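You operate a simulated robot arm through the tools that you are given. There is no shell and no other tool.

You run a simulated robot arm. Do the job below in one go: nothing can be reset, and whatever is moved stays where it is left.

Task
Vent the check gauge and set its pointer on nought.
Fine: VENT open before CLAMP is freed; turn ZERO till the pointer stands in the green; CLAMP tight, VENT shut.
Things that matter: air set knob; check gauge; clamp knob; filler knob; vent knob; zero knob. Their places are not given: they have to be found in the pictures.

It is judged by the outcome, as a careful person would: the job done as asked, and still so three seconds after it is handed in. It fails if anything else is knocked over, pushed out of place, dropped, spilled or broken.

Robot
A 7-joint arm with a two-finger parallel gripper, fixed in place. Base frame: the origin is on the floor under the middle of its stand, x ahead of it, y to its left, z up. Units: m, degrees, N and s.
It reaches about 1.479 m from its shoulder. Its first joint turns from -166.0 to 166.0 degrees. Payload 4.4 kg.
Tool frame: the origin (TCP) lies between the finger pads and is the grasp point; the fingertips stand 0.023 m ahead of it; z points along the fingers, y is the line along which they close. The gripper opens to 0.094 m. The fingers are 0.038 m wide and 0.01 m thick; the gripper's body (0.054 by 0.096 m) begins 0.039 m behind the TCP.
Orientation is that of the tool frame in the base frame, as a unit quaternion [x, y, z, w]. With the fingers straight down and closing along the base's y, the tool's x points along the base's -x, its y along +y and its z along -z.

Tools
- The arm moves only by the tool drive_tool. Its argument "series" is a list that holds one entry, the list of rows, each a list of 7 numbers: the closure in counts, from 0 (fully open) to 255 (shut), then the shift along the tool's x, y, z in m, then the turn, a rotation vector about the tool's x, y, z in rad. In form: [[[jaw, dx, dy, dz, wx, wy, wz], ...]]. A call has 1 to 20 rows; each row shifts and turns the commanded pose from where the row before left it, along the tool's axes as they then stand. Each row takes 0.2 s and may step no farther than 0.05 m and 8.6 degrees from the row before; otherwise, or with a gripper value out of range, the whole call is refused. Where a pose cannot be reached the arm comes as near as it can. A force on the tool above 40 N (or 10 N above the force at the start of the call, whichever is more), or a blocked arm, ends the call early, and 0.2 s more pass. Each finger travels about 0.072 m/s and halts on what it meets, pressing with about 43 N; the grip force reading is that of the motor and also rises with nothing between the fingers. The clock runs only during rows and for 0.2 s after the last one: add rows that do not move to give the fingers time. It gives the time, the measured TCP pose, the force on the tool (base axes), the opening and the grip force at its end, in the units of the frame above (readings bear some noise), with the torque about the TCP (base axes, N m) and any sound that the robot's microphone picked up.
- Cameras (640 x 400 px; columns grow to the right, rows downward): "scene" is fixed at [0.0501, -0.5012, 1.3771]; the picture's right is [0.75, -0.66, 0.00], its down [-0.30, -0.34, -0.89] and it looks along [0.59, 0.67, -0.45] (base axes); focal length 361 px, centre (320, 200). "wrist" rides on the gripper at [0.086, 0.016, -0.074] in the tool frame; the picture's right is [-0.18, 0.98, 0.00], its down [-0.58, -0.11, -0.81] and it looks along [-0.79, -0.15, 0.59] (tool axes); focal length 243 px, centre (320, 200).
- snapshot(camera): a new picture of that camera. No time passes.
- locate(camera, pixels): for up to 12 pixels [column, row] of the newest picture of that camera ("zoom" is the newest enlarged one), the place [x, y, z] in the base frame of the surface seen there, good to about 0.003 m. No time passes.
- close_up(camera, box): a new picture of the part [left, top, right, bottom] of that camera's present view, enlarged. No time passes.
- hand_in(): hands the job in; it is judged then, once.

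Leave the gripper open and the arm clear of the work at the hand-in unless told otherwise.

The tools are called as name(argument=value, ...) on one line, values as JSON. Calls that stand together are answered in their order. drive_tool: Moves the arm, as the interface text tells. Its arguments: {"type":"object","properties":{"series":{"type":"array","items":{"type":"array","items":{"type":"array","items":{"type":"number"}}}}},"required":["series"]} The other tools are called the same way: snapshot (camera) takes a picture; locate (camera, pixels) gives the place of the surface under pixels of a picture; close_up (camera, box) takes an enlarged picture of a part of a camera's view; hand_in () hands the job in.

At the start:

```text
t: 0.0
position: [0.5379, 0.5496, 0.8955]
tcp_rot: [0.0, 1.0, 0.0, -0.001]
force: [0.2, 0.8, -0.1]
moment: [-0.03, 0.04, 0.03]
grip_width: 0.0941
gripper_force: 0.1
```

scene: 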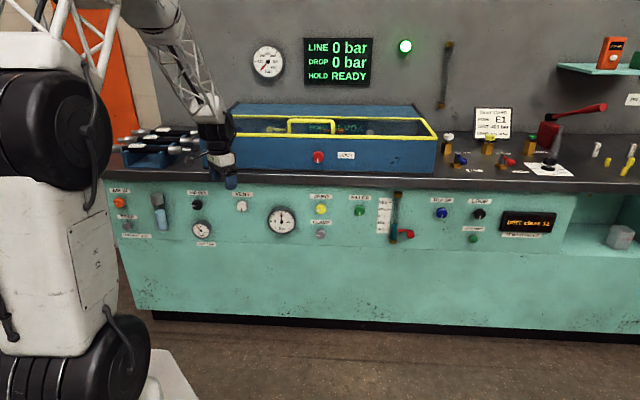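
wrist: 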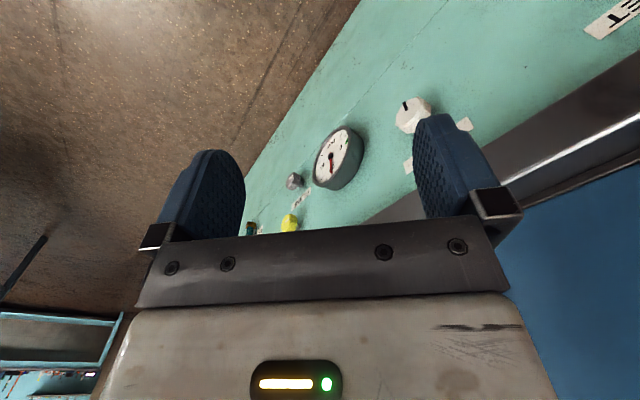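

I see a teal panel with knobs: a white knob near (241,207), a gauge at (281,220), a yellow knob at (320,210), a grey one at (320,234), a green one at (360,210). I'll take close-ups to read the labels.

close_up(camera="scene", box=[220, 180, 400, 260])

close_up(camera="scene", box=[100, 175, 260, 275])

close_up(camera="scene", box=[360, 180, 560, 270])

```text
3.56 times, centred on (310, 220) of scene
```

zoom: 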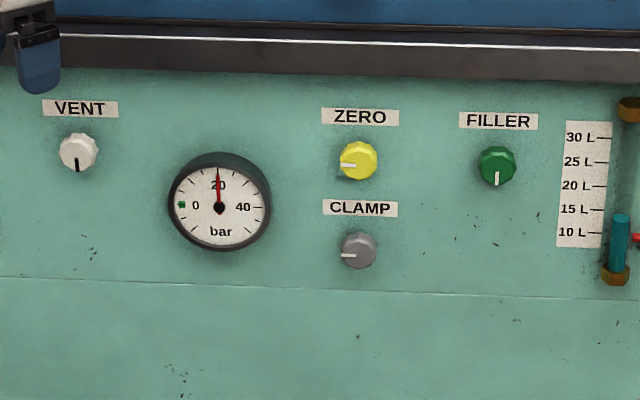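

```text
4.00 times, centred on (180, 225) of scene
```

zoom: 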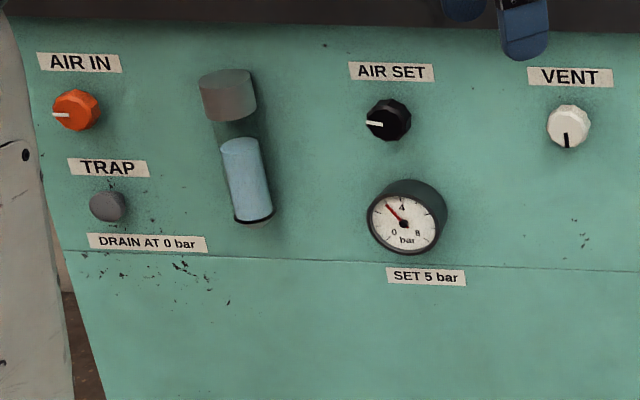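

```text
3.20 times, centred on (460, 225) of scene
```

zoom: 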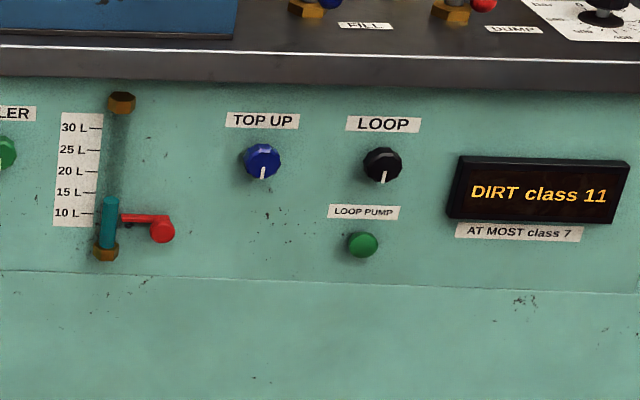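

The labels are clear: VENT (white, line down), ZERO (yellow), CLAMP (grey), FILLER (green), AIR SET (black), and the check gauge at about 20 bar with the green mark at its left by 0. Next I'll locate the knob faces and panel in the first zoom region.

close_up(camera="scene", box=[220, 180, 400, 260])

locate(camera="zoom", pixels=[[76, 152], [60, 152], [219, 207], [181, 205], [357, 162], [357, 251], [494, 165], [120, 200], [290, 160], [290, 230], [430, 200], [300, 60]])

locate(camera="scene", pixels=[[241, 207], [281, 220], [320, 210], [320, 235], [360, 210], [196, 205], [200, 229], [290, 300], [318, 157], [318, 185], [405, 237], [392, 220]])

```text
3.56 times, centred on (310, 220) of scene
```

zoom: 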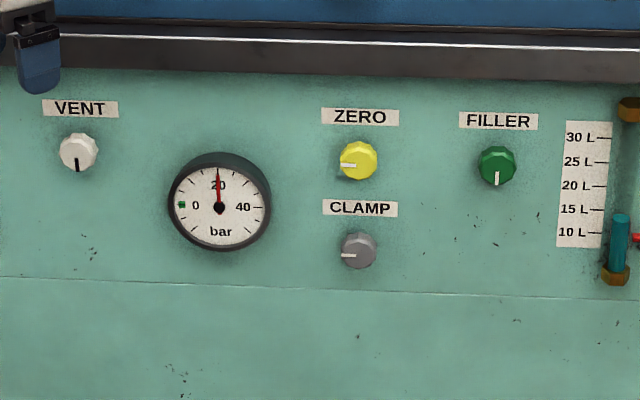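

```text
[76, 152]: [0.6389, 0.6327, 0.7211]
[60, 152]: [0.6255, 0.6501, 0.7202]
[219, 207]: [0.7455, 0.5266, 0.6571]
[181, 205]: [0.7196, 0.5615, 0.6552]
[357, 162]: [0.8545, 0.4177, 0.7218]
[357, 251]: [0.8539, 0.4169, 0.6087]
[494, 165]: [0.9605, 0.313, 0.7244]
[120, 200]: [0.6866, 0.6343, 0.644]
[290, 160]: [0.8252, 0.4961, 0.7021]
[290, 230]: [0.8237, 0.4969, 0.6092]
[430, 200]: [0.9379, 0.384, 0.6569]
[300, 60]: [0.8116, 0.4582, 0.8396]
```

```text
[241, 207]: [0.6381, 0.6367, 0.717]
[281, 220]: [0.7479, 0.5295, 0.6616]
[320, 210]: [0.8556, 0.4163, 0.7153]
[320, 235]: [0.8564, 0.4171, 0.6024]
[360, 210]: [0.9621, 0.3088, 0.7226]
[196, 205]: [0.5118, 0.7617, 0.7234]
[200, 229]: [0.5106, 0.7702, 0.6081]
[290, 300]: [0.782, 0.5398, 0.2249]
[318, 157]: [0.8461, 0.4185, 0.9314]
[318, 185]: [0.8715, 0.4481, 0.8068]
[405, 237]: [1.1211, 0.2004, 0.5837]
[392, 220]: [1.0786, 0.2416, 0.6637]
```

The panel is a vertical plane with x+y≈1.321, at 45°. The knob faces stand about 0.035 m proud of it. VENT is near (0.638,0.634,0.719), ZERO near (0.855,0.417,0.72), CLAMP near (0.855,0.417,0.606). First I'll back away from the panel and yaw the tool 45° so it faces the panel squarely.

drive_tool(series=[[[0, 0.0283, -0.0283, 0, 0, 0, 0], [0, 0.0283, -0.0283, 0, 0, 0, 0], [0, 0.0283, -0.0283, 0, 0, 0, 0], [0, 0.0283, -0.0283, 0, 0, 0, 0], [0, 0, 0, 0, 0, 0, -0.1309], [0, 0, 0, 0, 0, 0, -0.1309], [0, 0, 0, 0, 0, 0, -0.1309], [0, 0, 0, 0, 0, 0, -0.1309], [0, 0, 0, 0, 0, 0, -0.1309], [0, 0, 0, 0, 0, 0, -0.1309], [0, 0, 0, 0, 0, 0, 0]]])

```text
t: 2.4
position: [0.4247, 0.4372, 0.896]
tcp_rot: [-0.383, 0.924, 0.0, 0.001]
force: [0.0, -1.1, -0.2]
moment: [-0.02, -0.03, 0.01]
grip_width: 0.0939
gripper_force: 0.1
```

The tool faces the panel direction (tool x along -u). Now I'll pitch it up 90° about its y so that the fingers point at the panel; it stands 0.3 m off, so the swing is free.

drive_tool(series=[[[0, 0, 0, 0, 0, -0.1428, 0], [0, 0, 0, 0, 0, -0.1428, 0], [0, 0, 0, 0, 0, -0.1428, 0], [0, 0, 0, 0, 0, -0.1428, 0], [0, 0, 0, 0, 0, -0.1428, 0], [0, 0, 0, 0, 0, -0.1428, 0], [0, 0, 0, 0, 0, -0.1428, 0], [0, 0, 0, 0, 0, -0.1428, 0], [0, 0, 0, 0, 0, -0.1428, 0], [0, 0, 0, 0, 0, -0.1428, 0], [0, 0, 0, 0, 0, -0.1428, 0], [0, 0, 0, 0, 0, 0, 0]]])

snapshot(camera="scene")

snapshot(camera="wrist")

```text
t: 5.0
position: [0.4063, 0.4503, 0.9016]
tcp_rot: [-0.292, 0.722, 0.226, 0.586]
force: [0.1, -0.5, -0.2]
moment: [0.03, -0.02, -0.03]
grip_width: 0.0939
gripper_force: 0.0
out of reach, approached as far as the arm can: row 7, 8, 9, 10, 11
```

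```text
taken
```

scene: 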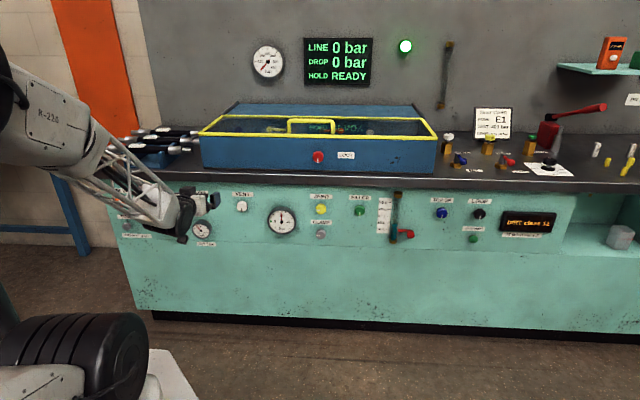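

```text
taken
```

wrist: 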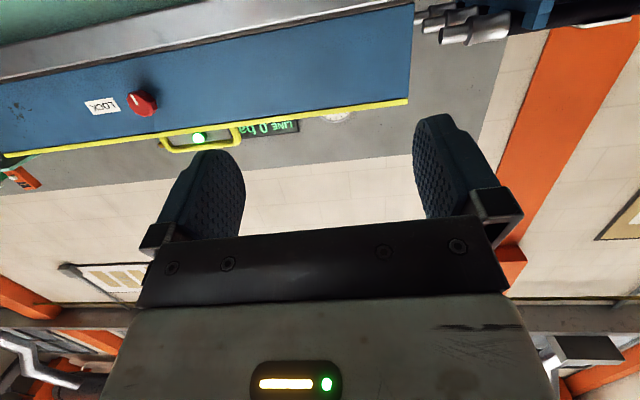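

The arm fell about 12° short of the full pitch, as it is folded close in. The LOCK lid and knobs are untouched. I'll move the commanded pose down (tool x is down) by 0.176 m and forward a little, and see if the pose becomes reachable.

drive_tool(series=[[[0, 0.03, 0, 0.0, 0, 0, 0], [0, 0.03, 0, 0.0, 0, 0, 0], [0, 0.03, 0, 0.0, 0, 0, 0], [0, 0.03, 0, 0.01, 0, 0, 0], [0, 0.03, 0, 0.01, 0, 0, 0], [0, 0.026, 0, 0.01, 0, 0, 0], [0, 0, 0, 0.02, 0, 0, 0], [0, 0, 0, 0.02, 0, 0, 0], [0, 0, 0, 0, 0, 0, 0]]])

snapshot(camera="scene")

snapshot(camera="wrist")

```text
t: 7.0
position: [0.394, 0.4951, 0.7232]
tcp_rot: [-0.293, 0.72, 0.227, 0.587]
force: [0.3, 0.4, -0.5]
moment: [-0.02, -0.02, 0.01]
grip_width: 0.0941
gripper_force: 0.1
out of reach, approached as far as the arm can: row 1, 2, 3, 4, 5, 6, 7, 8
```

```text
taken
```

scene: 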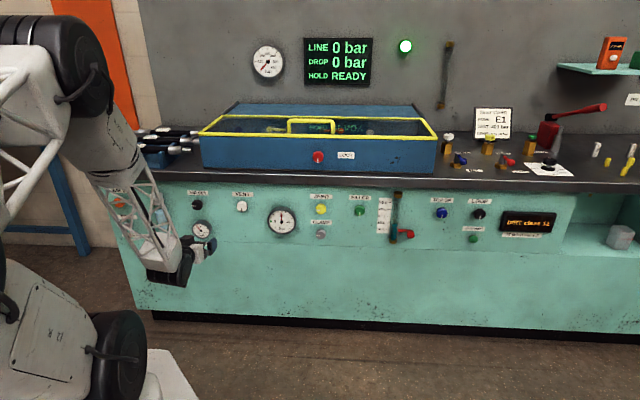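

```text
taken
```

wrist: 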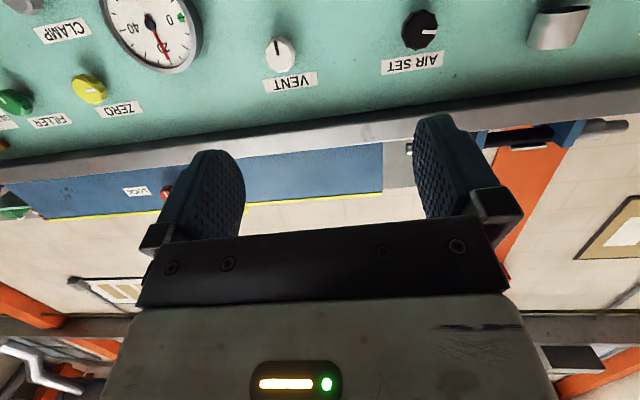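

The tool is still 12° nose-down and off the commanded place (D 0.63 rather than 0.68), as the forearm comes down steeply. The wrist picture shows VENT at (280,55) ahead and free space. I'll advance the command 0.1 m toward the panel; fingertips would then still be 0.1 m short of the knob face.

drive_tool(series=[[[0, 0, -0.004, 0.02, 0, 0, 0], [0, 0, -0.004, 0.02, 0, 0, 0], [0, 0, -0.003, 0.02, 0, 0, 0], [0, 0, 0, 0.02, 0, 0, 0], [0, 0, 0, 0.02, 0, 0, 0], [0, 0, 0, 0, 0, 0, 0]]])

snapshot(camera="scene")

snapshot(camera="wrist")

```text
t: 8.4
position: [0.447, 0.5733, 0.7029]
tcp_rot: [-0.291, 0.722, 0.229, 0.585]
force: [-0.4, -0.5, -0.3]
moment: [0.01, 0.0, -0.01]
grip_width: 0.0938
gripper_force: 0.0
out of reach, approached as far as the arm can: row 1, 2, 3, 4, 5
```

```text
taken
```

scene: 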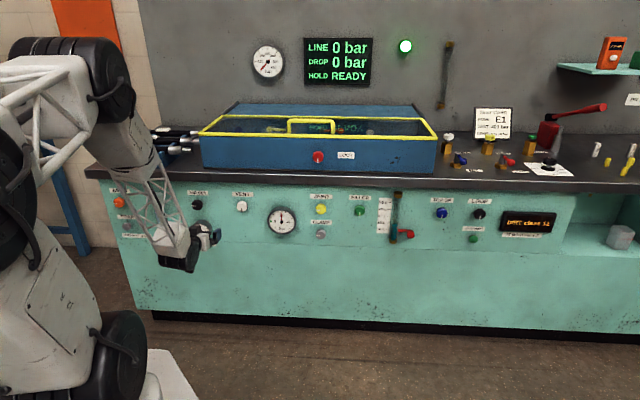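

```text
taken
```

wrist: 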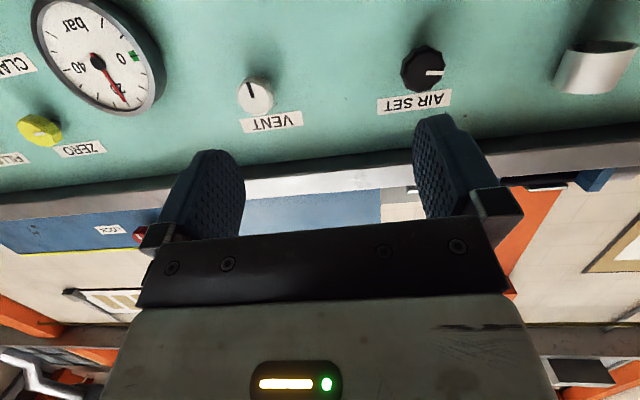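

The arm is held back by a wrist limit: its forearm comes down too steeply to bend the hand level this way. I'll measure points on the arm to understand its layout: shoulder drum (100,335), elbow (105,80), forearm (130,145), wrist (175,240), hand (205,238).

locate(camera="scene", pixels=[[100, 335], [75, 345], [20, 310], [60, 250], [15, 215], [60, 110], [105, 80], [70, 50], [125, 145], [160, 210], [177, 240], [210, 236]])

close_up(camera="scene", box=[0, 20, 240, 400])

```text
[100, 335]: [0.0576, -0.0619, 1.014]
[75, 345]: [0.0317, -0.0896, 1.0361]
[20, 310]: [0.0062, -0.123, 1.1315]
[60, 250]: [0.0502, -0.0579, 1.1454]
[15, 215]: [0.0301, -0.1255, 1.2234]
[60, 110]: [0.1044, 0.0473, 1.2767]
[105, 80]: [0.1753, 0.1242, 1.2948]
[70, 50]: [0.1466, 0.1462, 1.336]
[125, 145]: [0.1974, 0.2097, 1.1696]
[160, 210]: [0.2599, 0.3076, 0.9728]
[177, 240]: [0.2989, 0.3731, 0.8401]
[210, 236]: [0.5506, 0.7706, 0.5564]
```

```text
1.05 times, centred on (120, 210) of scene (not enlarged: the box is as wide or as high as the picture)
```

zoom: 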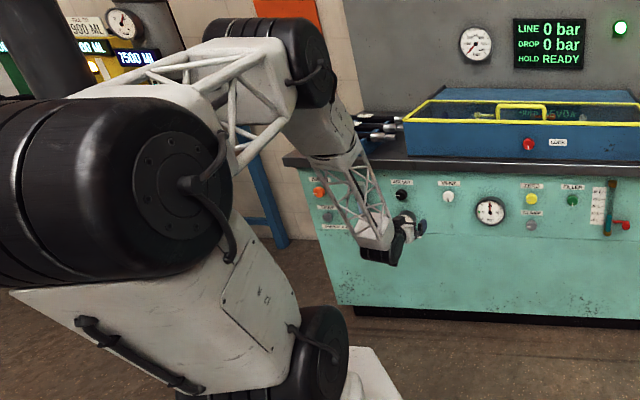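

The close-up shows more: a lower drum at zoom (320,345), a big drum at (110,190), a truss to an elbow drum at (300,55), then the forearm down to the wrist at (375,225). I'll locate those.

locate(camera="zoom", pixels=[[320, 345], [335, 350], [150, 170], [175, 190], [60, 200], [250, 60], [310, 60], [325, 70], [340, 140], [380, 225], [375, 245], [407, 228]])

close_up(camera="scene", box=[150, 180, 250, 300])

```text
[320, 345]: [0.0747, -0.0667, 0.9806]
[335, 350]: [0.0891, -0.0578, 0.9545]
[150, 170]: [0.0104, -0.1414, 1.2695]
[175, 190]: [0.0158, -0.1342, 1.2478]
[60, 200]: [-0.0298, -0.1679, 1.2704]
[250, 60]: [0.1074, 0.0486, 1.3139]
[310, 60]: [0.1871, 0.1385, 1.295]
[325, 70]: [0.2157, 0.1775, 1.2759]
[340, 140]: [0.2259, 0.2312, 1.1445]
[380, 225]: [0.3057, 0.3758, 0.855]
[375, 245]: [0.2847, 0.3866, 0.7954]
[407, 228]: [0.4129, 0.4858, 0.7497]
```

```text
3.33 times, centred on (200, 240) of scene
```

zoom: 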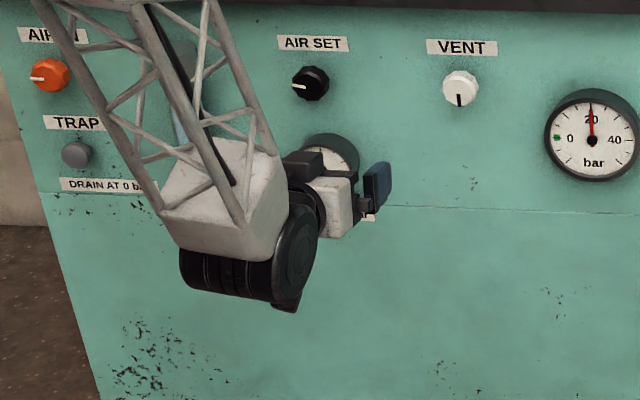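

The shoulder is high (z≈1.0) and the forearm drops steeply, so pitching straight forward runs into the wrist limit. I'll go back to fingers-down first (pitch +78°), then come round by tilting the hand sideways and swinging it level to the panel, which bends the wrist the other way.

drive_tool(series=[[[0, 0, 0, 0, 0, 0.136, 0], [0, 0, 0, 0, 0, 0.136, 0], [0, 0, 0, 0, 0, 0.136, 0], [0, 0, 0, 0, 0, 0.136, 0], [0, 0, 0, 0, 0, 0.136, 0], [0, 0, 0, 0, 0, 0.136, 0], [0, 0, 0, 0, 0, 0.136, 0], [0, 0, 0, 0, 0, 0.136, 0], [0, 0, 0, 0, 0, 0.136, 0], [0, 0, 0, 0, 0, 0.136, 0], [0, 0, 0, 0, 0, 0, 0]]])

snapshot(camera="scene")

```text
t: 10.8
position: [0.4589, 0.5777, 0.732]
tcp_rot: [-0.369, 0.926, 0.008, 0.083]
force: [0.8, 0.1, -1.9]
moment: [-0.1, 0.04, -0.01]
grip_width: 0.0939
gripper_force: 0.0
out of reach, approached as far as the arm can: row 9
```

```text
taken
```

scene: 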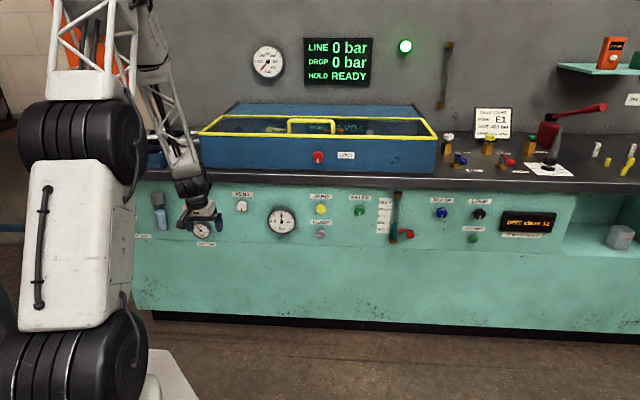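

Fingers are nearly down again at (0.459,0.578,0.732). I'll raise the tool 0.18 m and back it off 0.12 m from the panel, and then start to tilt the hand toward the left (about its x) for the first 45°.

drive_tool(series=[[[0, 0.02, 0, -0.03, 0, 0, 0], [0, 0.02, 0, -0.03, 0, 0, 0], [0, 0.02, 0, -0.03, 0, 0, 0], [0, 0.02, 0, -0.03, 0, 0, 0], [0, 0.02, 0, -0.03, 0, 0, 0], [0, 0.02, 0, -0.03, 0, 0, 0], [0, 0, 0, 0, -0.1309, 0, 0], [0, 0, 0, 0, -0.1309, 0, 0], [0, 0, 0, 0, -0.1309, 0, 0], [0, 0, 0, 0, -0.1309, 0, 0], [0, 0, 0, 0, -0.1309, 0, 0], [0, 0, 0, 0, -0.1309, 0, 0], [0, 0, 0, 0, 0, 0, 0]]])

snapshot(camera="scene")

```text
t: 13.6
position: [0.3455, 0.4815, 0.8706]
tcp_rot: [-0.368, 0.856, 0.356, -0.078]
force: [-0.5, 0.1, -0.5]
moment: [0.02, -0.02, 0.02]
grip_width: 0.094
gripper_force: 0.1
```

```text
taken
```

scene: 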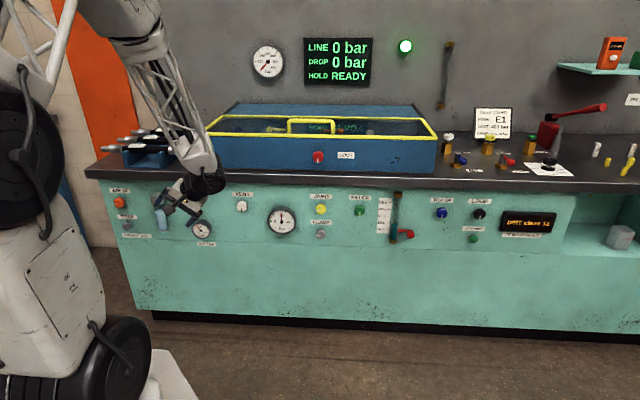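

That all reached. The hand now points left and down. I'll complete the tilt to level-left, then begin swinging it forward (about its y, which is then vertical) by 40°.

drive_tool(series=[[[0, 0, 0, 0, -0.1391, 0.0126, 0.01865], [0, 0, 0, 0, -0.1391, 0.0126, 0.01865], [0, 0, 0, 0, -0.1391, 0.0126, 0.01865], [0, 0, 0, 0, -0.1391, 0.0126, 0.01865], [0, 0, 0, 0, -0.1391, 0.0126, 0.01865], [0, 0, 0, 0, -0.1391, 0.0126, 0.01865], [0, 0, 0, 0, 0, -0.1428, 0], [0, 0, 0, 0, 0, -0.1428, 0], [0, 0, 0, 0, 0, -0.1428, 0], [0, 0, 0, 0, 0, -0.1428, 0], [0, 0, 0, 0, 0, -0.1428, 0], [0, 0, 0, 0, 0, 0, 0]]])

snapshot(camera="scene")

```text
t: 16.2
position: [0.3445, 0.4807, 0.8712]
tcp_rot: [-0.024, 0.707, 0.706, -0.025]
force: [-0.2, 0.4, 0.6]
moment: [0.02, -0.02, 0.0]
grip_width: 0.0939
gripper_force: 0.0
```

```text
taken
```

scene: 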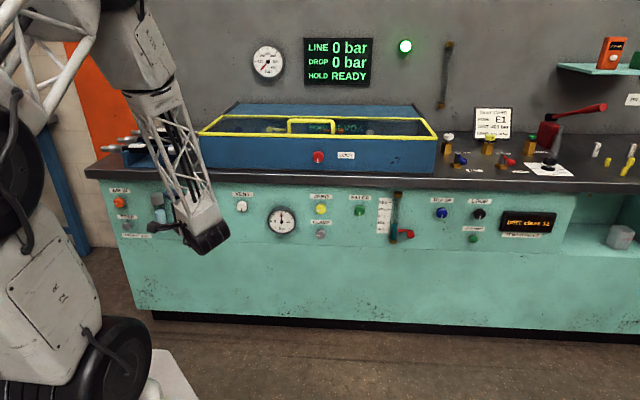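

Every row reached; the hand is level and points along about 94° azimuth. I'll swing the remaining 49° to face the panel.

drive_tool(series=[[[0, 0, 0, 0, 0, -0.1425, 0], [0, 0, 0, 0, 0, -0.1425, 0], [0, 0, 0, 0, 0, -0.1425, 0], [0, 0, 0, 0, 0, -0.1425, 0], [0, 0, 0, 0, 0, -0.1425, 0], [0, 0, 0, 0, 0, -0.1425, 0], [0, 0, 0, 0, 0, 0, 0]]])

snapshot(camera="scene")

snapshot(camera="wrist")

```text
t: 17.8
position: [0.3453, 0.4819, 0.8715]
tcp_rot: [0.142, 0.693, 0.692, 0.143]
force: [0.2, -0.1, -0.3]
moment: [0.01, -0.02, -0.02]
grip_width: 0.0938
gripper_force: 0.1
out of reach, approached as far as the arm can: row 4, 5, 6
```

```text
taken
```

scene: 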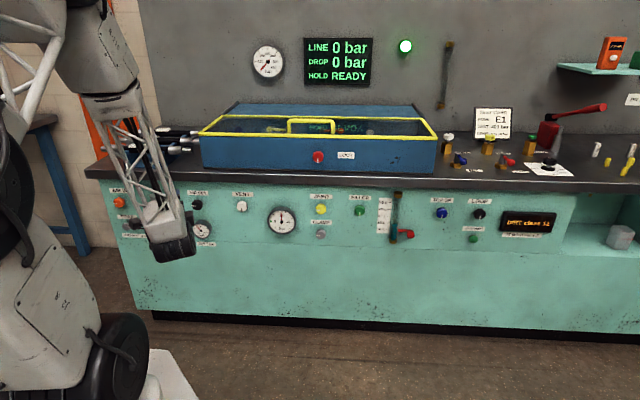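

```text
taken
```

wrist: 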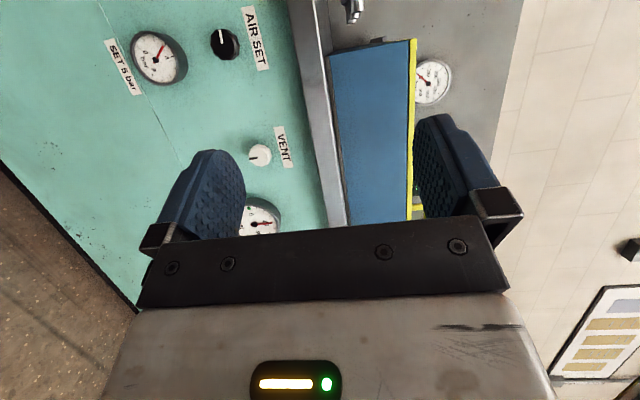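

The TCP stayed put, but the hand stopped at 67° azimuth, 22° short of square, here at far left (s=-0.096). Further right the arm's plane turns, so more should be reachable. I'll move to a standoff before VENT: (0.532,0.528,0.72), 0.13 m short of its face, keeping orientation.

drive_tool(series=[[[0, -0.0256, -0.02525, 0.0194, 0, 0, 0], [0, -0.0256, -0.02525, 0.0194, 0, 0, 0], [0, -0.0256, -0.02525, 0.0194, 0, 0, 0], [0, -0.0256, -0.02525, 0.0194, 0, 0, 0], [0, -0.0256, -0.02525, 0.0194, 0, 0, 0], [0, -0.0256, -0.02525, 0.0194, 0, 0, 0], [0, 0, 0, 0, 0, 0, 0]]])

snapshot(camera="scene")

snapshot(camera="wrist")

```text
t: 19.4
position: [0.531, 0.5288, 0.7205]
tcp_rot: [0.141, 0.694, 0.692, 0.142]
force: [0.0, -0.2, 0.1]
moment: [-0.02, 0.01, 0.01]
grip_width: 0.094
gripper_force: 0.0
```

```text
taken
```

scene: 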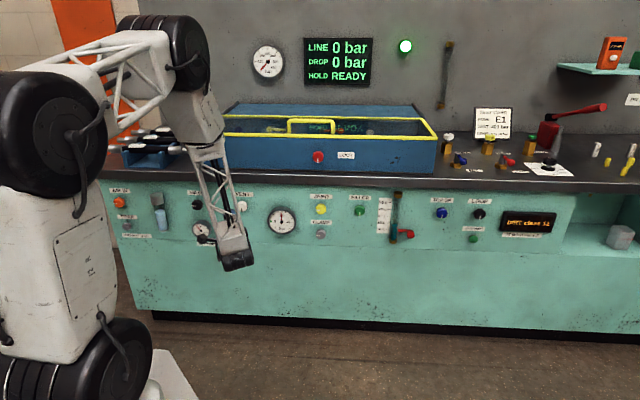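

```text
taken
```

wrist: 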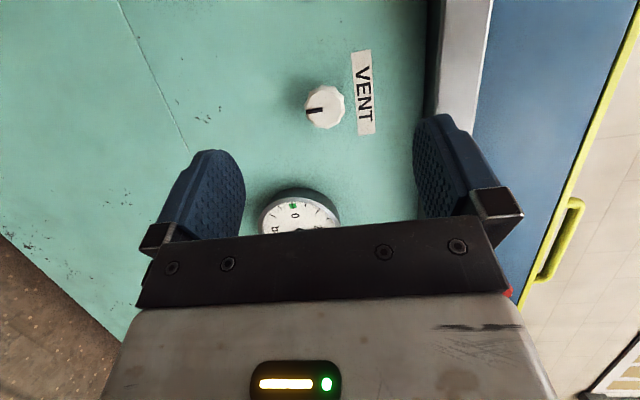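

Reached exactly, and the wrist picture shows VENT at (325,107) between the fingers' directions. Now I'll try to swing the remaining 22° to square here.

drive_tool(series=[[[0, 0, 0, 0, 0, -0.095, 0], [0, 0, 0, 0, 0, -0.095, 0], [0, 0, 0, 0, 0, -0.095, 0], [0, 0, 0, 0, 0, -0.095, 0], [0, 0, 0, 0, 0, 0, 0]]])

locate(camera="scene", pixels=[[105, 345], [55, 130], [100, 110], [130, 70], [190, 60], [195, 110], [215, 170], [235, 235], [240, 260], [60, 230]])

```text
t: 20.6
position: [0.5362, 0.5276, 0.7237]
tcp_rot: [0.195, 0.681, 0.678, 0.196]
force: [-0.1, 0.5, 0.7]
moment: [-0.02, 0.0, -0.01]
grip_width: 0.094
gripper_force: 0.0
out of reach, approached as far as the arm can: row 2, 3, 4
```

```text
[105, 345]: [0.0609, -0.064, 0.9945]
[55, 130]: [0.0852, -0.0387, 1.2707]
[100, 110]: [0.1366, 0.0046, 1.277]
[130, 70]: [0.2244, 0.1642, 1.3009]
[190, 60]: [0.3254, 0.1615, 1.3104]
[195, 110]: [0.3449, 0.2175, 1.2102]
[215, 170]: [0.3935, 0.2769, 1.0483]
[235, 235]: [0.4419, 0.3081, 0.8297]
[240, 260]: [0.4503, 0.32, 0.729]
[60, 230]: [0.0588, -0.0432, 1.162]
```

At the VENT standoff the hand reaches azimuth 58°, 13° off square. That is workable: with the pads closing vertically the knob's axis still lies in the pad plane, and I can turn the hand about the knob's own axis. Now a close wrist look at VENT to fix its centre.

snapshot(camera="wrist")

close_up(camera="wrist", box=[250, 40, 410, 140])

```text
taken
```

wrist: 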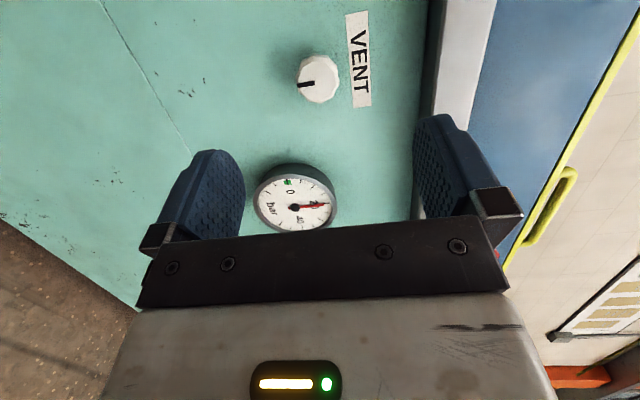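

```text
4.00 times, centred on (330, 90) of wrist
```

zoom: 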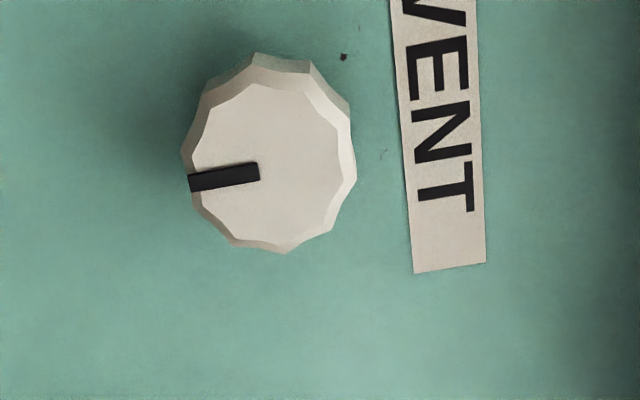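

The VENT face fills (190–355, 80–250) in this zoom, with its line pointing to the left, which is world-down. I'll locate face centre, edge points and the bare panel.

locate(camera="zoom", pixels=[[270, 162], [225, 110], [320, 110], [330, 200], [230, 220], [280, 235], [265, 95], [340, 160], [205, 160], [100, 150], [330, 330], [150, 300]])

```text
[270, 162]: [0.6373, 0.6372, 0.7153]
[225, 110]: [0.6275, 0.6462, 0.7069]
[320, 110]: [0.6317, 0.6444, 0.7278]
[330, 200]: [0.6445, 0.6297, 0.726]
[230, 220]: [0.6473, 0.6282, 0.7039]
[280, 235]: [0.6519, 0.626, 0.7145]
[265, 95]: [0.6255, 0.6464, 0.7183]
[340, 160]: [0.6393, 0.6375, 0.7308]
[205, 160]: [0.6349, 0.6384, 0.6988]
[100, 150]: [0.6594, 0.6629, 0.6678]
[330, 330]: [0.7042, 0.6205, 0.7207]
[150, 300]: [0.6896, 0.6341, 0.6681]
```

VENT centre comes out at s≈0.0015, z≈0.715, face 0.034 m off the panel: (0.638,0.636,0.715), about 0.04 m across. I'll yaw the hand back to about 63° azimuth and go to a pre-grip 0.07 m short of the face.

drive_tool(series=[[[0, 0, 0, 0, 0, 0.089, 0], [0, -0.00495, -0.0022, 0.01885, 0, 0, 0], [0, -0.00495, -0.0022, 0.01885, 0, 0, 0], [0, -0.00495, -0.0022, 0.01885, 0, 0, 0], [0, -0.00495, -0.0022, 0.01885, 0, 0, 0], [0, 0, 0, 0, 0, 0, 0]]])

snapshot(camera="wrist")

snapshot(camera="scene")

```text
t: 22.0
position: [0.5879, 0.5852, 0.7134]
tcp_rot: [0.165, 0.689, 0.686, 0.166]
force: [0.2, 1.1, 0.3]
moment: [0.0, 0.01, 0.02]
grip_width: 0.0939
gripper_force: 0.1
```

```text
taken
```

wrist: 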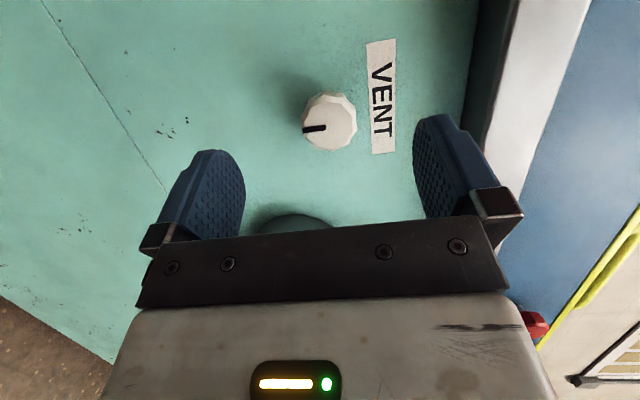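

```text
taken
```

scene: 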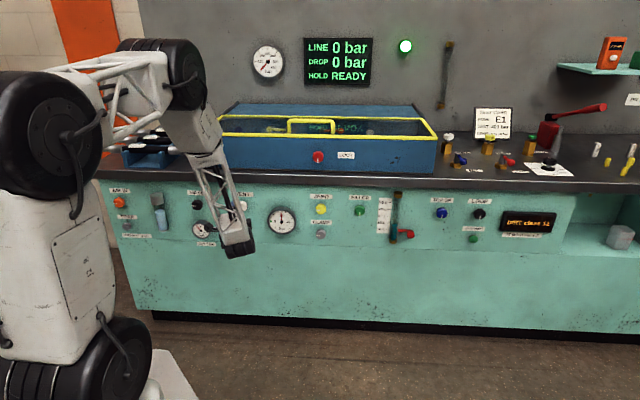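

At the pre-grip as planned; VENT sits at (330,122) between the fingers. I'll advance 0.067 m straight along the panel normal so that the open fingers straddle the knob.

drive_tool(series=[[[0, -0.0052, 0.0004, 0.016, 0, 0, 0], [0, -0.0052, 0.0004, 0.016, 0, 0, 0], [0, -0.0052, 0.0004, 0.016, 0, 0, 0], [0, -0.0052, 0.0004, 0.016, 0, 0, 0], [0, 0, 0, 0, 0, 0, 0]]])

snapshot(camera="wrist")

```text
t: 23.2
position: [0.636, 0.6322, 0.7131]
tcp_rot: [0.165, 0.689, 0.686, 0.167]
force: [0.7, 0.7, 0.0]
moment: [-0.02, 0.05, 0.04]
grip_width: 0.0939
gripper_force: 0.1
```

```text
taken
```

wrist: 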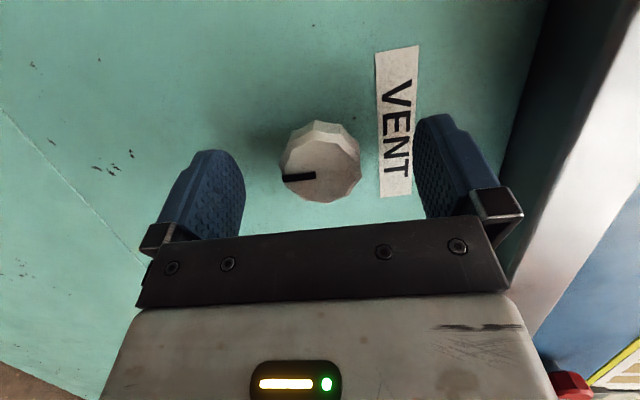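

The knob sits between the open pads. I'll check its centre against the TCP once more by locating its face points.

locate(camera="wrist", pixels=[[322, 175], [284, 178], [358, 178], [320, 150], [318, 198], [240, 190], [418, 185], [300, 135]])

```text
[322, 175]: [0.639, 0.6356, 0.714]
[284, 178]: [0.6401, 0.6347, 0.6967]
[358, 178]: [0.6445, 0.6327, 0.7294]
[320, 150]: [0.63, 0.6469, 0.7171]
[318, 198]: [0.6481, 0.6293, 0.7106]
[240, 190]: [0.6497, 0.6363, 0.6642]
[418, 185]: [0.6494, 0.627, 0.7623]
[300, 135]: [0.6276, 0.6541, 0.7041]
```

Knob centre z≈0.713 and the pads' middle z≈0.713, so well centred. I'll close the fingers on VENT.

drive_tool(series=[[[255, 0, 0, 0, 0, 0, 0], [255, 0, 0, 0, 0, 0, 0], [255, 0, 0, 0, 0, 0, 0], [255, 0, 0, 0, 0, 0, 0]]])

snapshot(camera="wrist")

```text
t: 24.2
position: [0.6351, 0.6322, 0.7153]
tcp_rot: [0.166, 0.689, 0.686, 0.166]
force: [-1.3, -0.9, 2.3]
moment: [0.43, -0.41, 0.12]
grip_width: 0.0419
gripper_force: 45.0
```

```text
taken
```

wrist: 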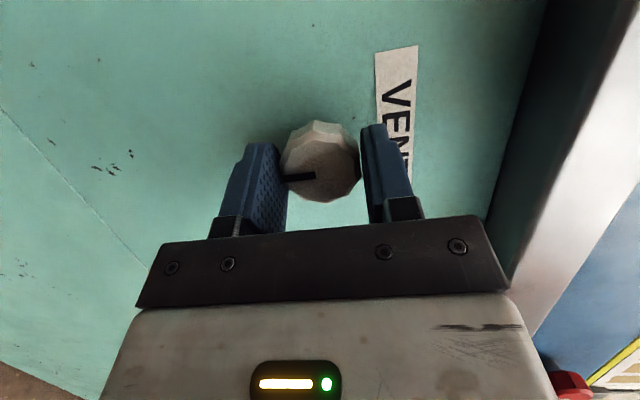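

Gripped: opening 0.042 m, 45 N. I'll try a small anticlockwise turn (the usual way to open) of about 11° about the knob's own axis and read the torque.

drive_tool(series=[[[255, 0, 0, 0, 0.0309, 0, -0.0951], [255, 0, 0, 0, 0.0309, 0, -0.0951], [255, 0, 0, 0, 0, 0, 0]]])

close_up(camera="wrist", box=[240, 100, 400, 220])

close_up(camera="scene", box=[220, 180, 400, 260])

```text
t: 25.0
position: [0.6351, 0.6321, 0.7155]
tcp_rot: [0.104, 0.722, 0.646, 0.225]
force: [2.2, 3.3, 1.5]
moment: [0.01, 0.19, 0.16]
grip_width: 0.0408
gripper_force: 45.1
```

```text
3.33 times, centred on (320, 160) of wrist
```

zoom: 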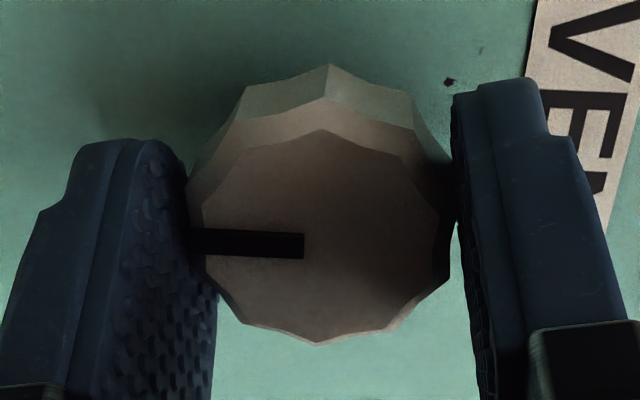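

```text
3.56 times, centred on (310, 220) of scene
```

zoom: 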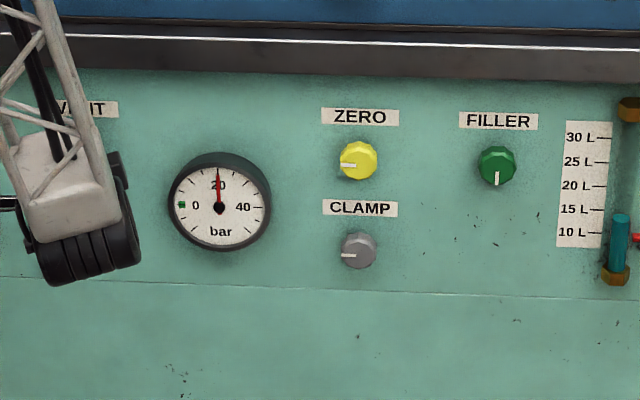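

The knob follows the pads with little torque (about 0.2 N·m), so anticlockwise it turns freely. The gauge still shows 20. I'll continue 23° more the same way.

drive_tool(series=[[[255, 0, 0, 0, 0.0309, 0, -0.0951], [255, 0, 0, 0, 0.0309, 0, -0.0951], [255, 0, 0, 0, 0.0309, 0, -0.0951], [255, 0, 0, 0, 0.0309, 0, -0.0951], [255, 0, 0, 0, 0, 0, 0]]])

close_up(camera="wrist", box=[240, 100, 400, 220])

close_up(camera="scene", box=[220, 180, 400, 260])

```text
t: 26.2
position: [0.6353, 0.6334, 0.7167]
tcp_rot: [-0.021, 0.766, 0.546, 0.338]
force: [3.8, 7.7, 12.1]
moment: [0.67, 0.05, 0.29]
grip_width: 0.0419
gripper_force: 45.0
```

```text
3.33 times, centred on (320, 160) of wrist
```

zoom: 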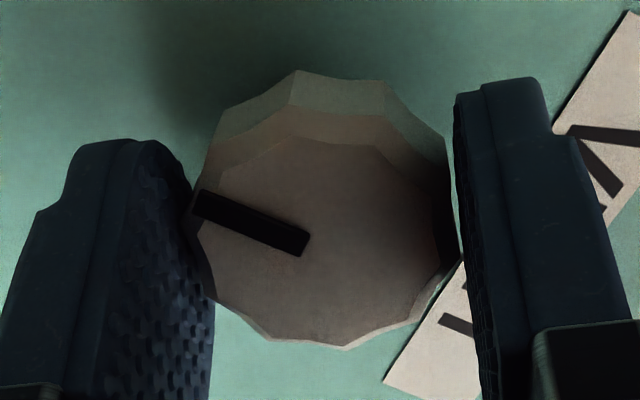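

```text
3.56 times, centred on (310, 220) of scene
```

zoom: 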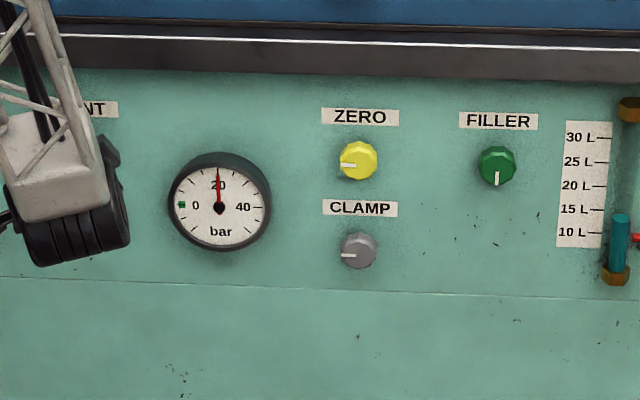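

The line has slipped relative to the pads: it looks about 18° behind, and torque rose to ~0.5 N·m, so the knob met a stop after roughly 15°. Anticlockwise may be the wrong way. I'll turn back clockwise by the same 34° first, gently, and see whether it follows.

drive_tool(series=[[[255, 0, 0, 0, -0.0309, 0, 0.0951], [255, 0, 0, 0, -0.0309, 0, 0.0951], [255, 0, 0, 0, -0.0309, 0, 0.0951], [255, 0, 0, 0, -0.0309, 0, 0.0951], [255, 0, 0, 0, 0, 0, 0]]])

close_up(camera="wrist", box=[240, 100, 400, 220])

close_up(camera="scene", box=[220, 180, 400, 260])

```text
t: 27.4
position: [0.6362, 0.6332, 0.7153]
tcp_rot: [0.104, 0.722, 0.645, 0.225]
force: [13.2, -0.5, 16.2]
moment: [0.53, -0.55, 0.6]
grip_width: 0.0417
gripper_force: 44.9
```

```text
3.33 times, centred on (320, 160) of wrist
```

zoom: 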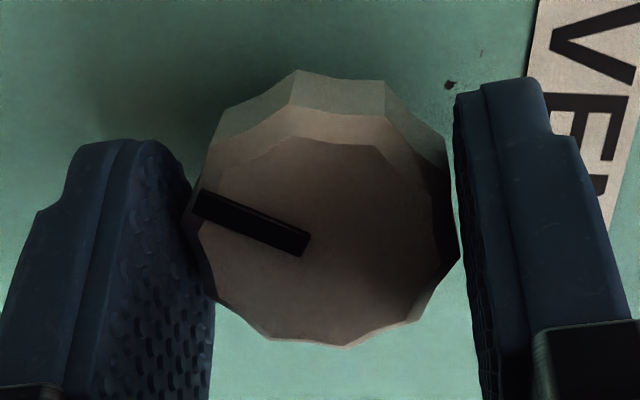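

```text
3.56 times, centred on (310, 220) of scene
```

zoom: 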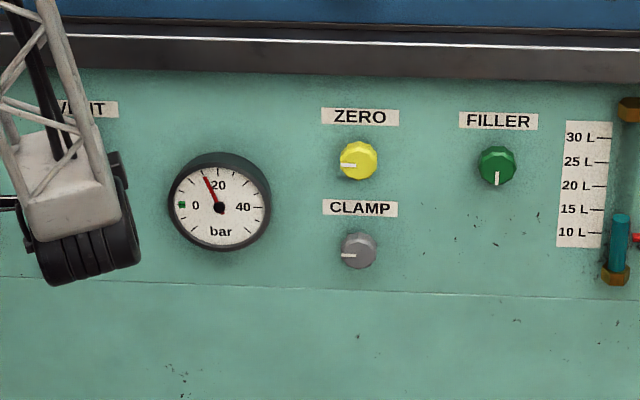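

The gauge pointer has begun to fall (now about 14), and the knob is now a little clockwise of its first place. So clockwise opens VENT. I'll go on clockwise, 17° first, watching the force.

drive_tool(series=[[[255, 0, 0, 0, -0.0309, 0, 0.0951], [255, 0, 0, 0, -0.0309, 0, 0.0951], [255, 0, 0, 0, -0.0309, 0, 0.0951], [255, 0, 0, 0, 0, 0, 0]]])

close_up(camera="wrist", box=[240, 100, 400, 220])

close_up(camera="scene", box=[220, 180, 400, 260])

```text
t: 28.4
position: [0.6348, 0.632, 0.7152]
tcp_rot: [0.196, 0.669, 0.704, 0.136]
force: [17.0, 7.9, 9.0]
moment: [0.33, -0.29, -1.24]
grip_width: 0.0418
gripper_force: 45.0
```

```text
3.33 times, centred on (320, 160) of wrist
```

zoom: 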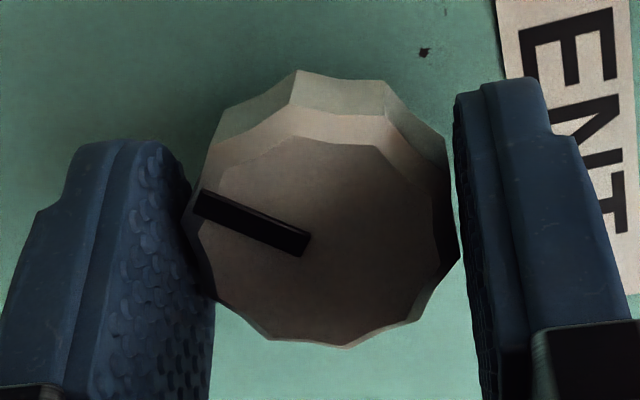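

```text
3.56 times, centred on (310, 220) of scene
```

zoom: 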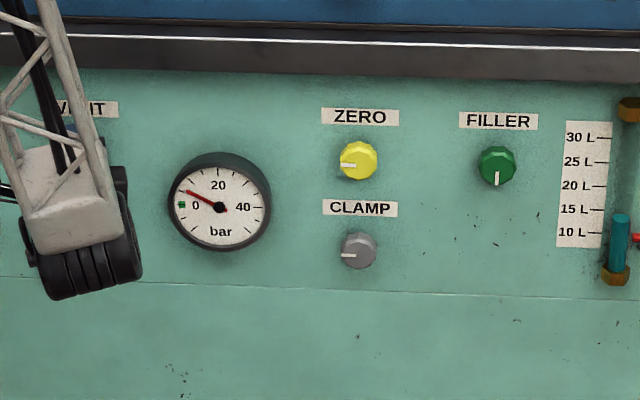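

The gauge has fallen to about 4 and is still moving. The side force has built up to about 20 N, so I'll open the fingers to relax and look at the knob.

drive_tool(series=[[[0, 0, 0, 0, 0, 0, 0], [0, 0, 0, 0, 0, 0, 0], [0, 0, 0, 0, 0, 0, 0]]])

snapshot(camera="wrist")

close_up(camera="scene", box=[220, 180, 400, 260])

```text
t: 29.2
position: [0.6344, 0.6329, 0.7149]
tcp_rot: [0.195, 0.669, 0.704, 0.136]
force: [0.2, -0.5, -0.9]
moment: [-0.04, -0.02, -0.01]
grip_width: 0.0941
gripper_force: 0.0
```

```text
taken
```

wrist: 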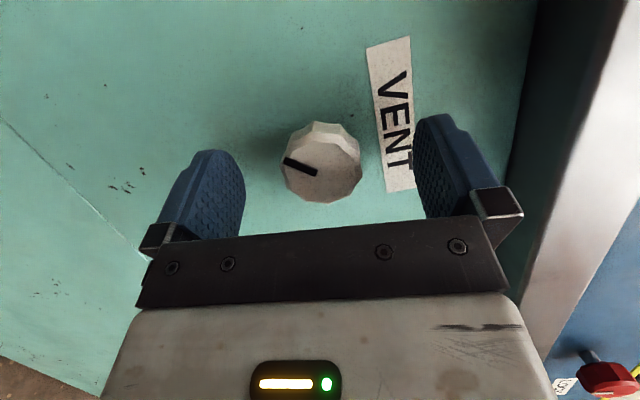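

```text
3.56 times, centred on (310, 220) of scene
```

zoom: 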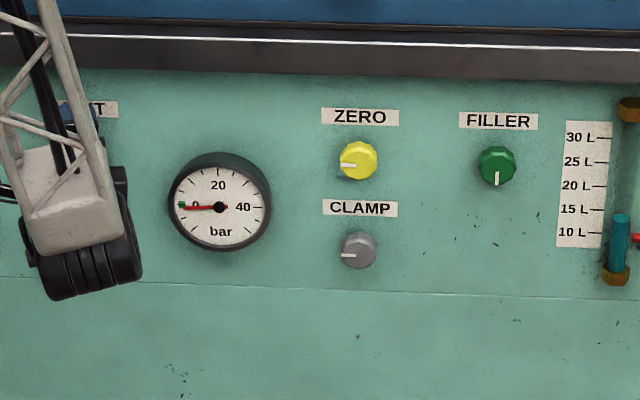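

The pointer has dropped close to the green mark; the knob stands about 25° clockwise of shut. I'll roll the open fingers back anticlockwise 35° round the knob, grip again, and turn it on clockwise.

drive_tool(series=[[[0, 0, 0, 0, 0.0386, 0, -0.1189], [0, 0, 0, 0, 0.0386, 0, -0.1189], [0, 0, 0, 0, 0.0386, 0, -0.1189], [0, 0, 0, 0, 0.0386, 0, -0.1189], [0, 0, 0, 0, 0.0386, 0, -0.1189], [0, 0, 0, 0, 0, 0, 0], [255, 0, 0, 0, 0, 0, 0], [255, 0, 0, 0, 0, 0, 0], [255, 0, 0, 0, 0, 0, 0], [255, 0, 0, 0, 0, 0, 0]]])

snapshot(camera="wrist")

close_up(camera="scene", box=[220, 180, 400, 260])

```text
t: 31.4
position: [0.6351, 0.6333, 0.7152]
tcp_rot: [0.003, 0.76, 0.567, 0.318]
force: [-12.4, 3.3, 21.8]
moment: [0.11, -0.07, 0.62]
grip_width: 0.0413
gripper_force: 44.8
```

```text
taken
```

wrist: 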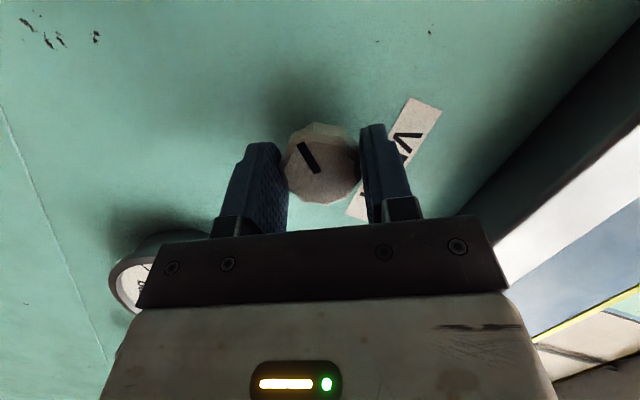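

```text
3.56 times, centred on (310, 220) of scene
```

zoom: 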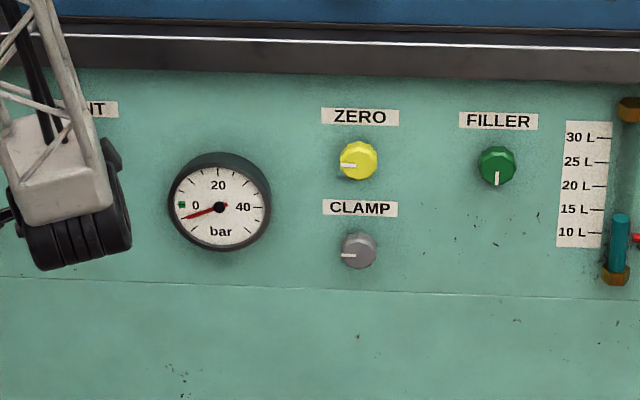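

Gripped again, but the pads press off-centre by about 2 mm (force 22 N up). The gauge pointer is now below nought, as expected once vented. I'll shift 1.8 mm along the closing line to ease that, then turn clockwise 34°.

drive_tool(series=[[[255, 0, 0.0018, 0, 0, 0, 0], [255, 0, 0, 0, -0.0309, 0, 0.0951], [255, 0, 0, 0, -0.0309, 0, 0.0951], [255, 0, 0, 0, -0.0309, 0, 0.0951], [255, 0, 0, 0, -0.0309, 0, 0.0951], [255, 0, 0, 0, -0.0309, 0, 0.0951], [255, 0, 0, 0, -0.0309, 0, 0.0951], [255, 0, 0, 0, 0, 0, 0]]])

snapshot(camera="wrist")

close_up(camera="scene", box=[220, 180, 400, 260])

```text
t: 33.2
position: [0.6341, 0.6319, 0.7145]
tcp_rot: [0.19, 0.674, 0.699, 0.144]
force: [11.6, -15.7, -15.2]
moment: [0.26, -0.28, -0.29]
grip_width: 0.0405
gripper_force: 45.0
```

```text
taken
```

wrist: 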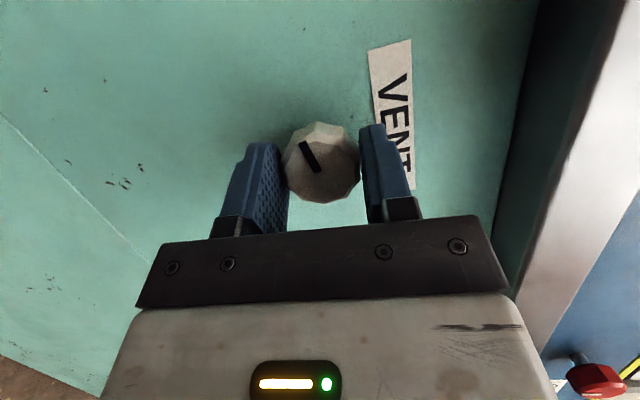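

```text
3.56 times, centred on (310, 220) of scene
```

zoom: 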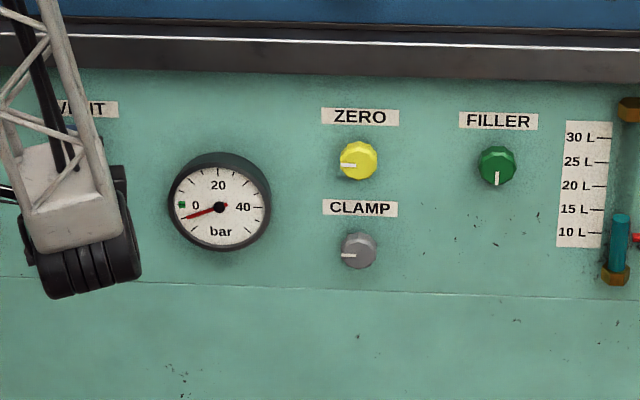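

The knob followed (line now about 60° clockwise of down). I'll turn on clockwise another 23° and check that the arm reaches.

drive_tool(series=[[[255, 0, 0, 0, -0.0309, 0, 0.0951], [255, 0, 0, 0, -0.0309, 0, 0.0951], [255, 0, 0, 0, -0.0309, 0, 0.0951], [255, 0, 0, 0, -0.0309, 0, 0.0951], [255, 0, 0, 0, 0, 0, 0]]])

snapshot(camera="wrist")

close_up(camera="scene", box=[220, 180, 400, 260])

```text
t: 34.4
position: [0.633, 0.6349, 0.7157]
tcp_rot: [0.303, 0.582, 0.754, 0.019]
force: [-18.8, 6.6, -19.5]
moment: [0.04, -0.65, 0.76]
grip_width: 0.0419
gripper_force: 44.8
```

```text
taken
```

wrist: 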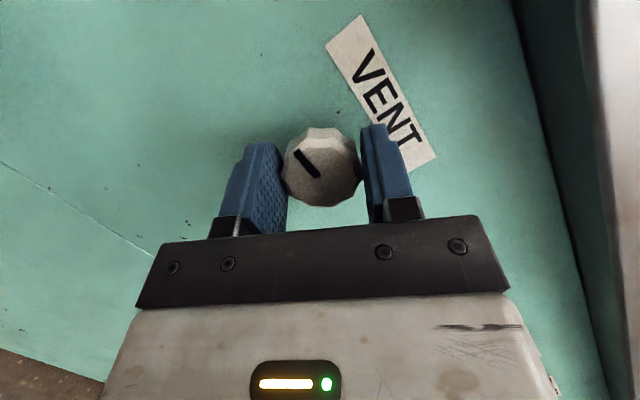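

```text
3.56 times, centred on (310, 220) of scene
```

zoom: 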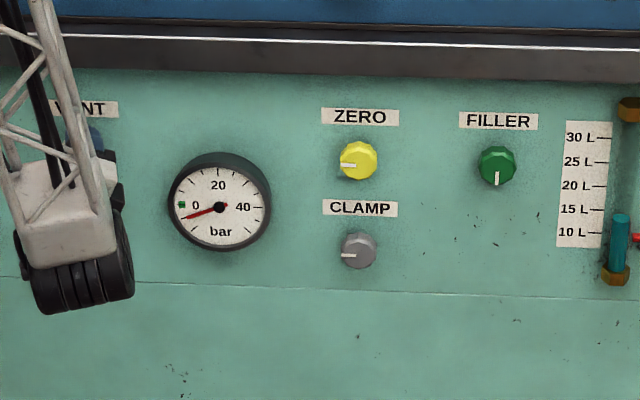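

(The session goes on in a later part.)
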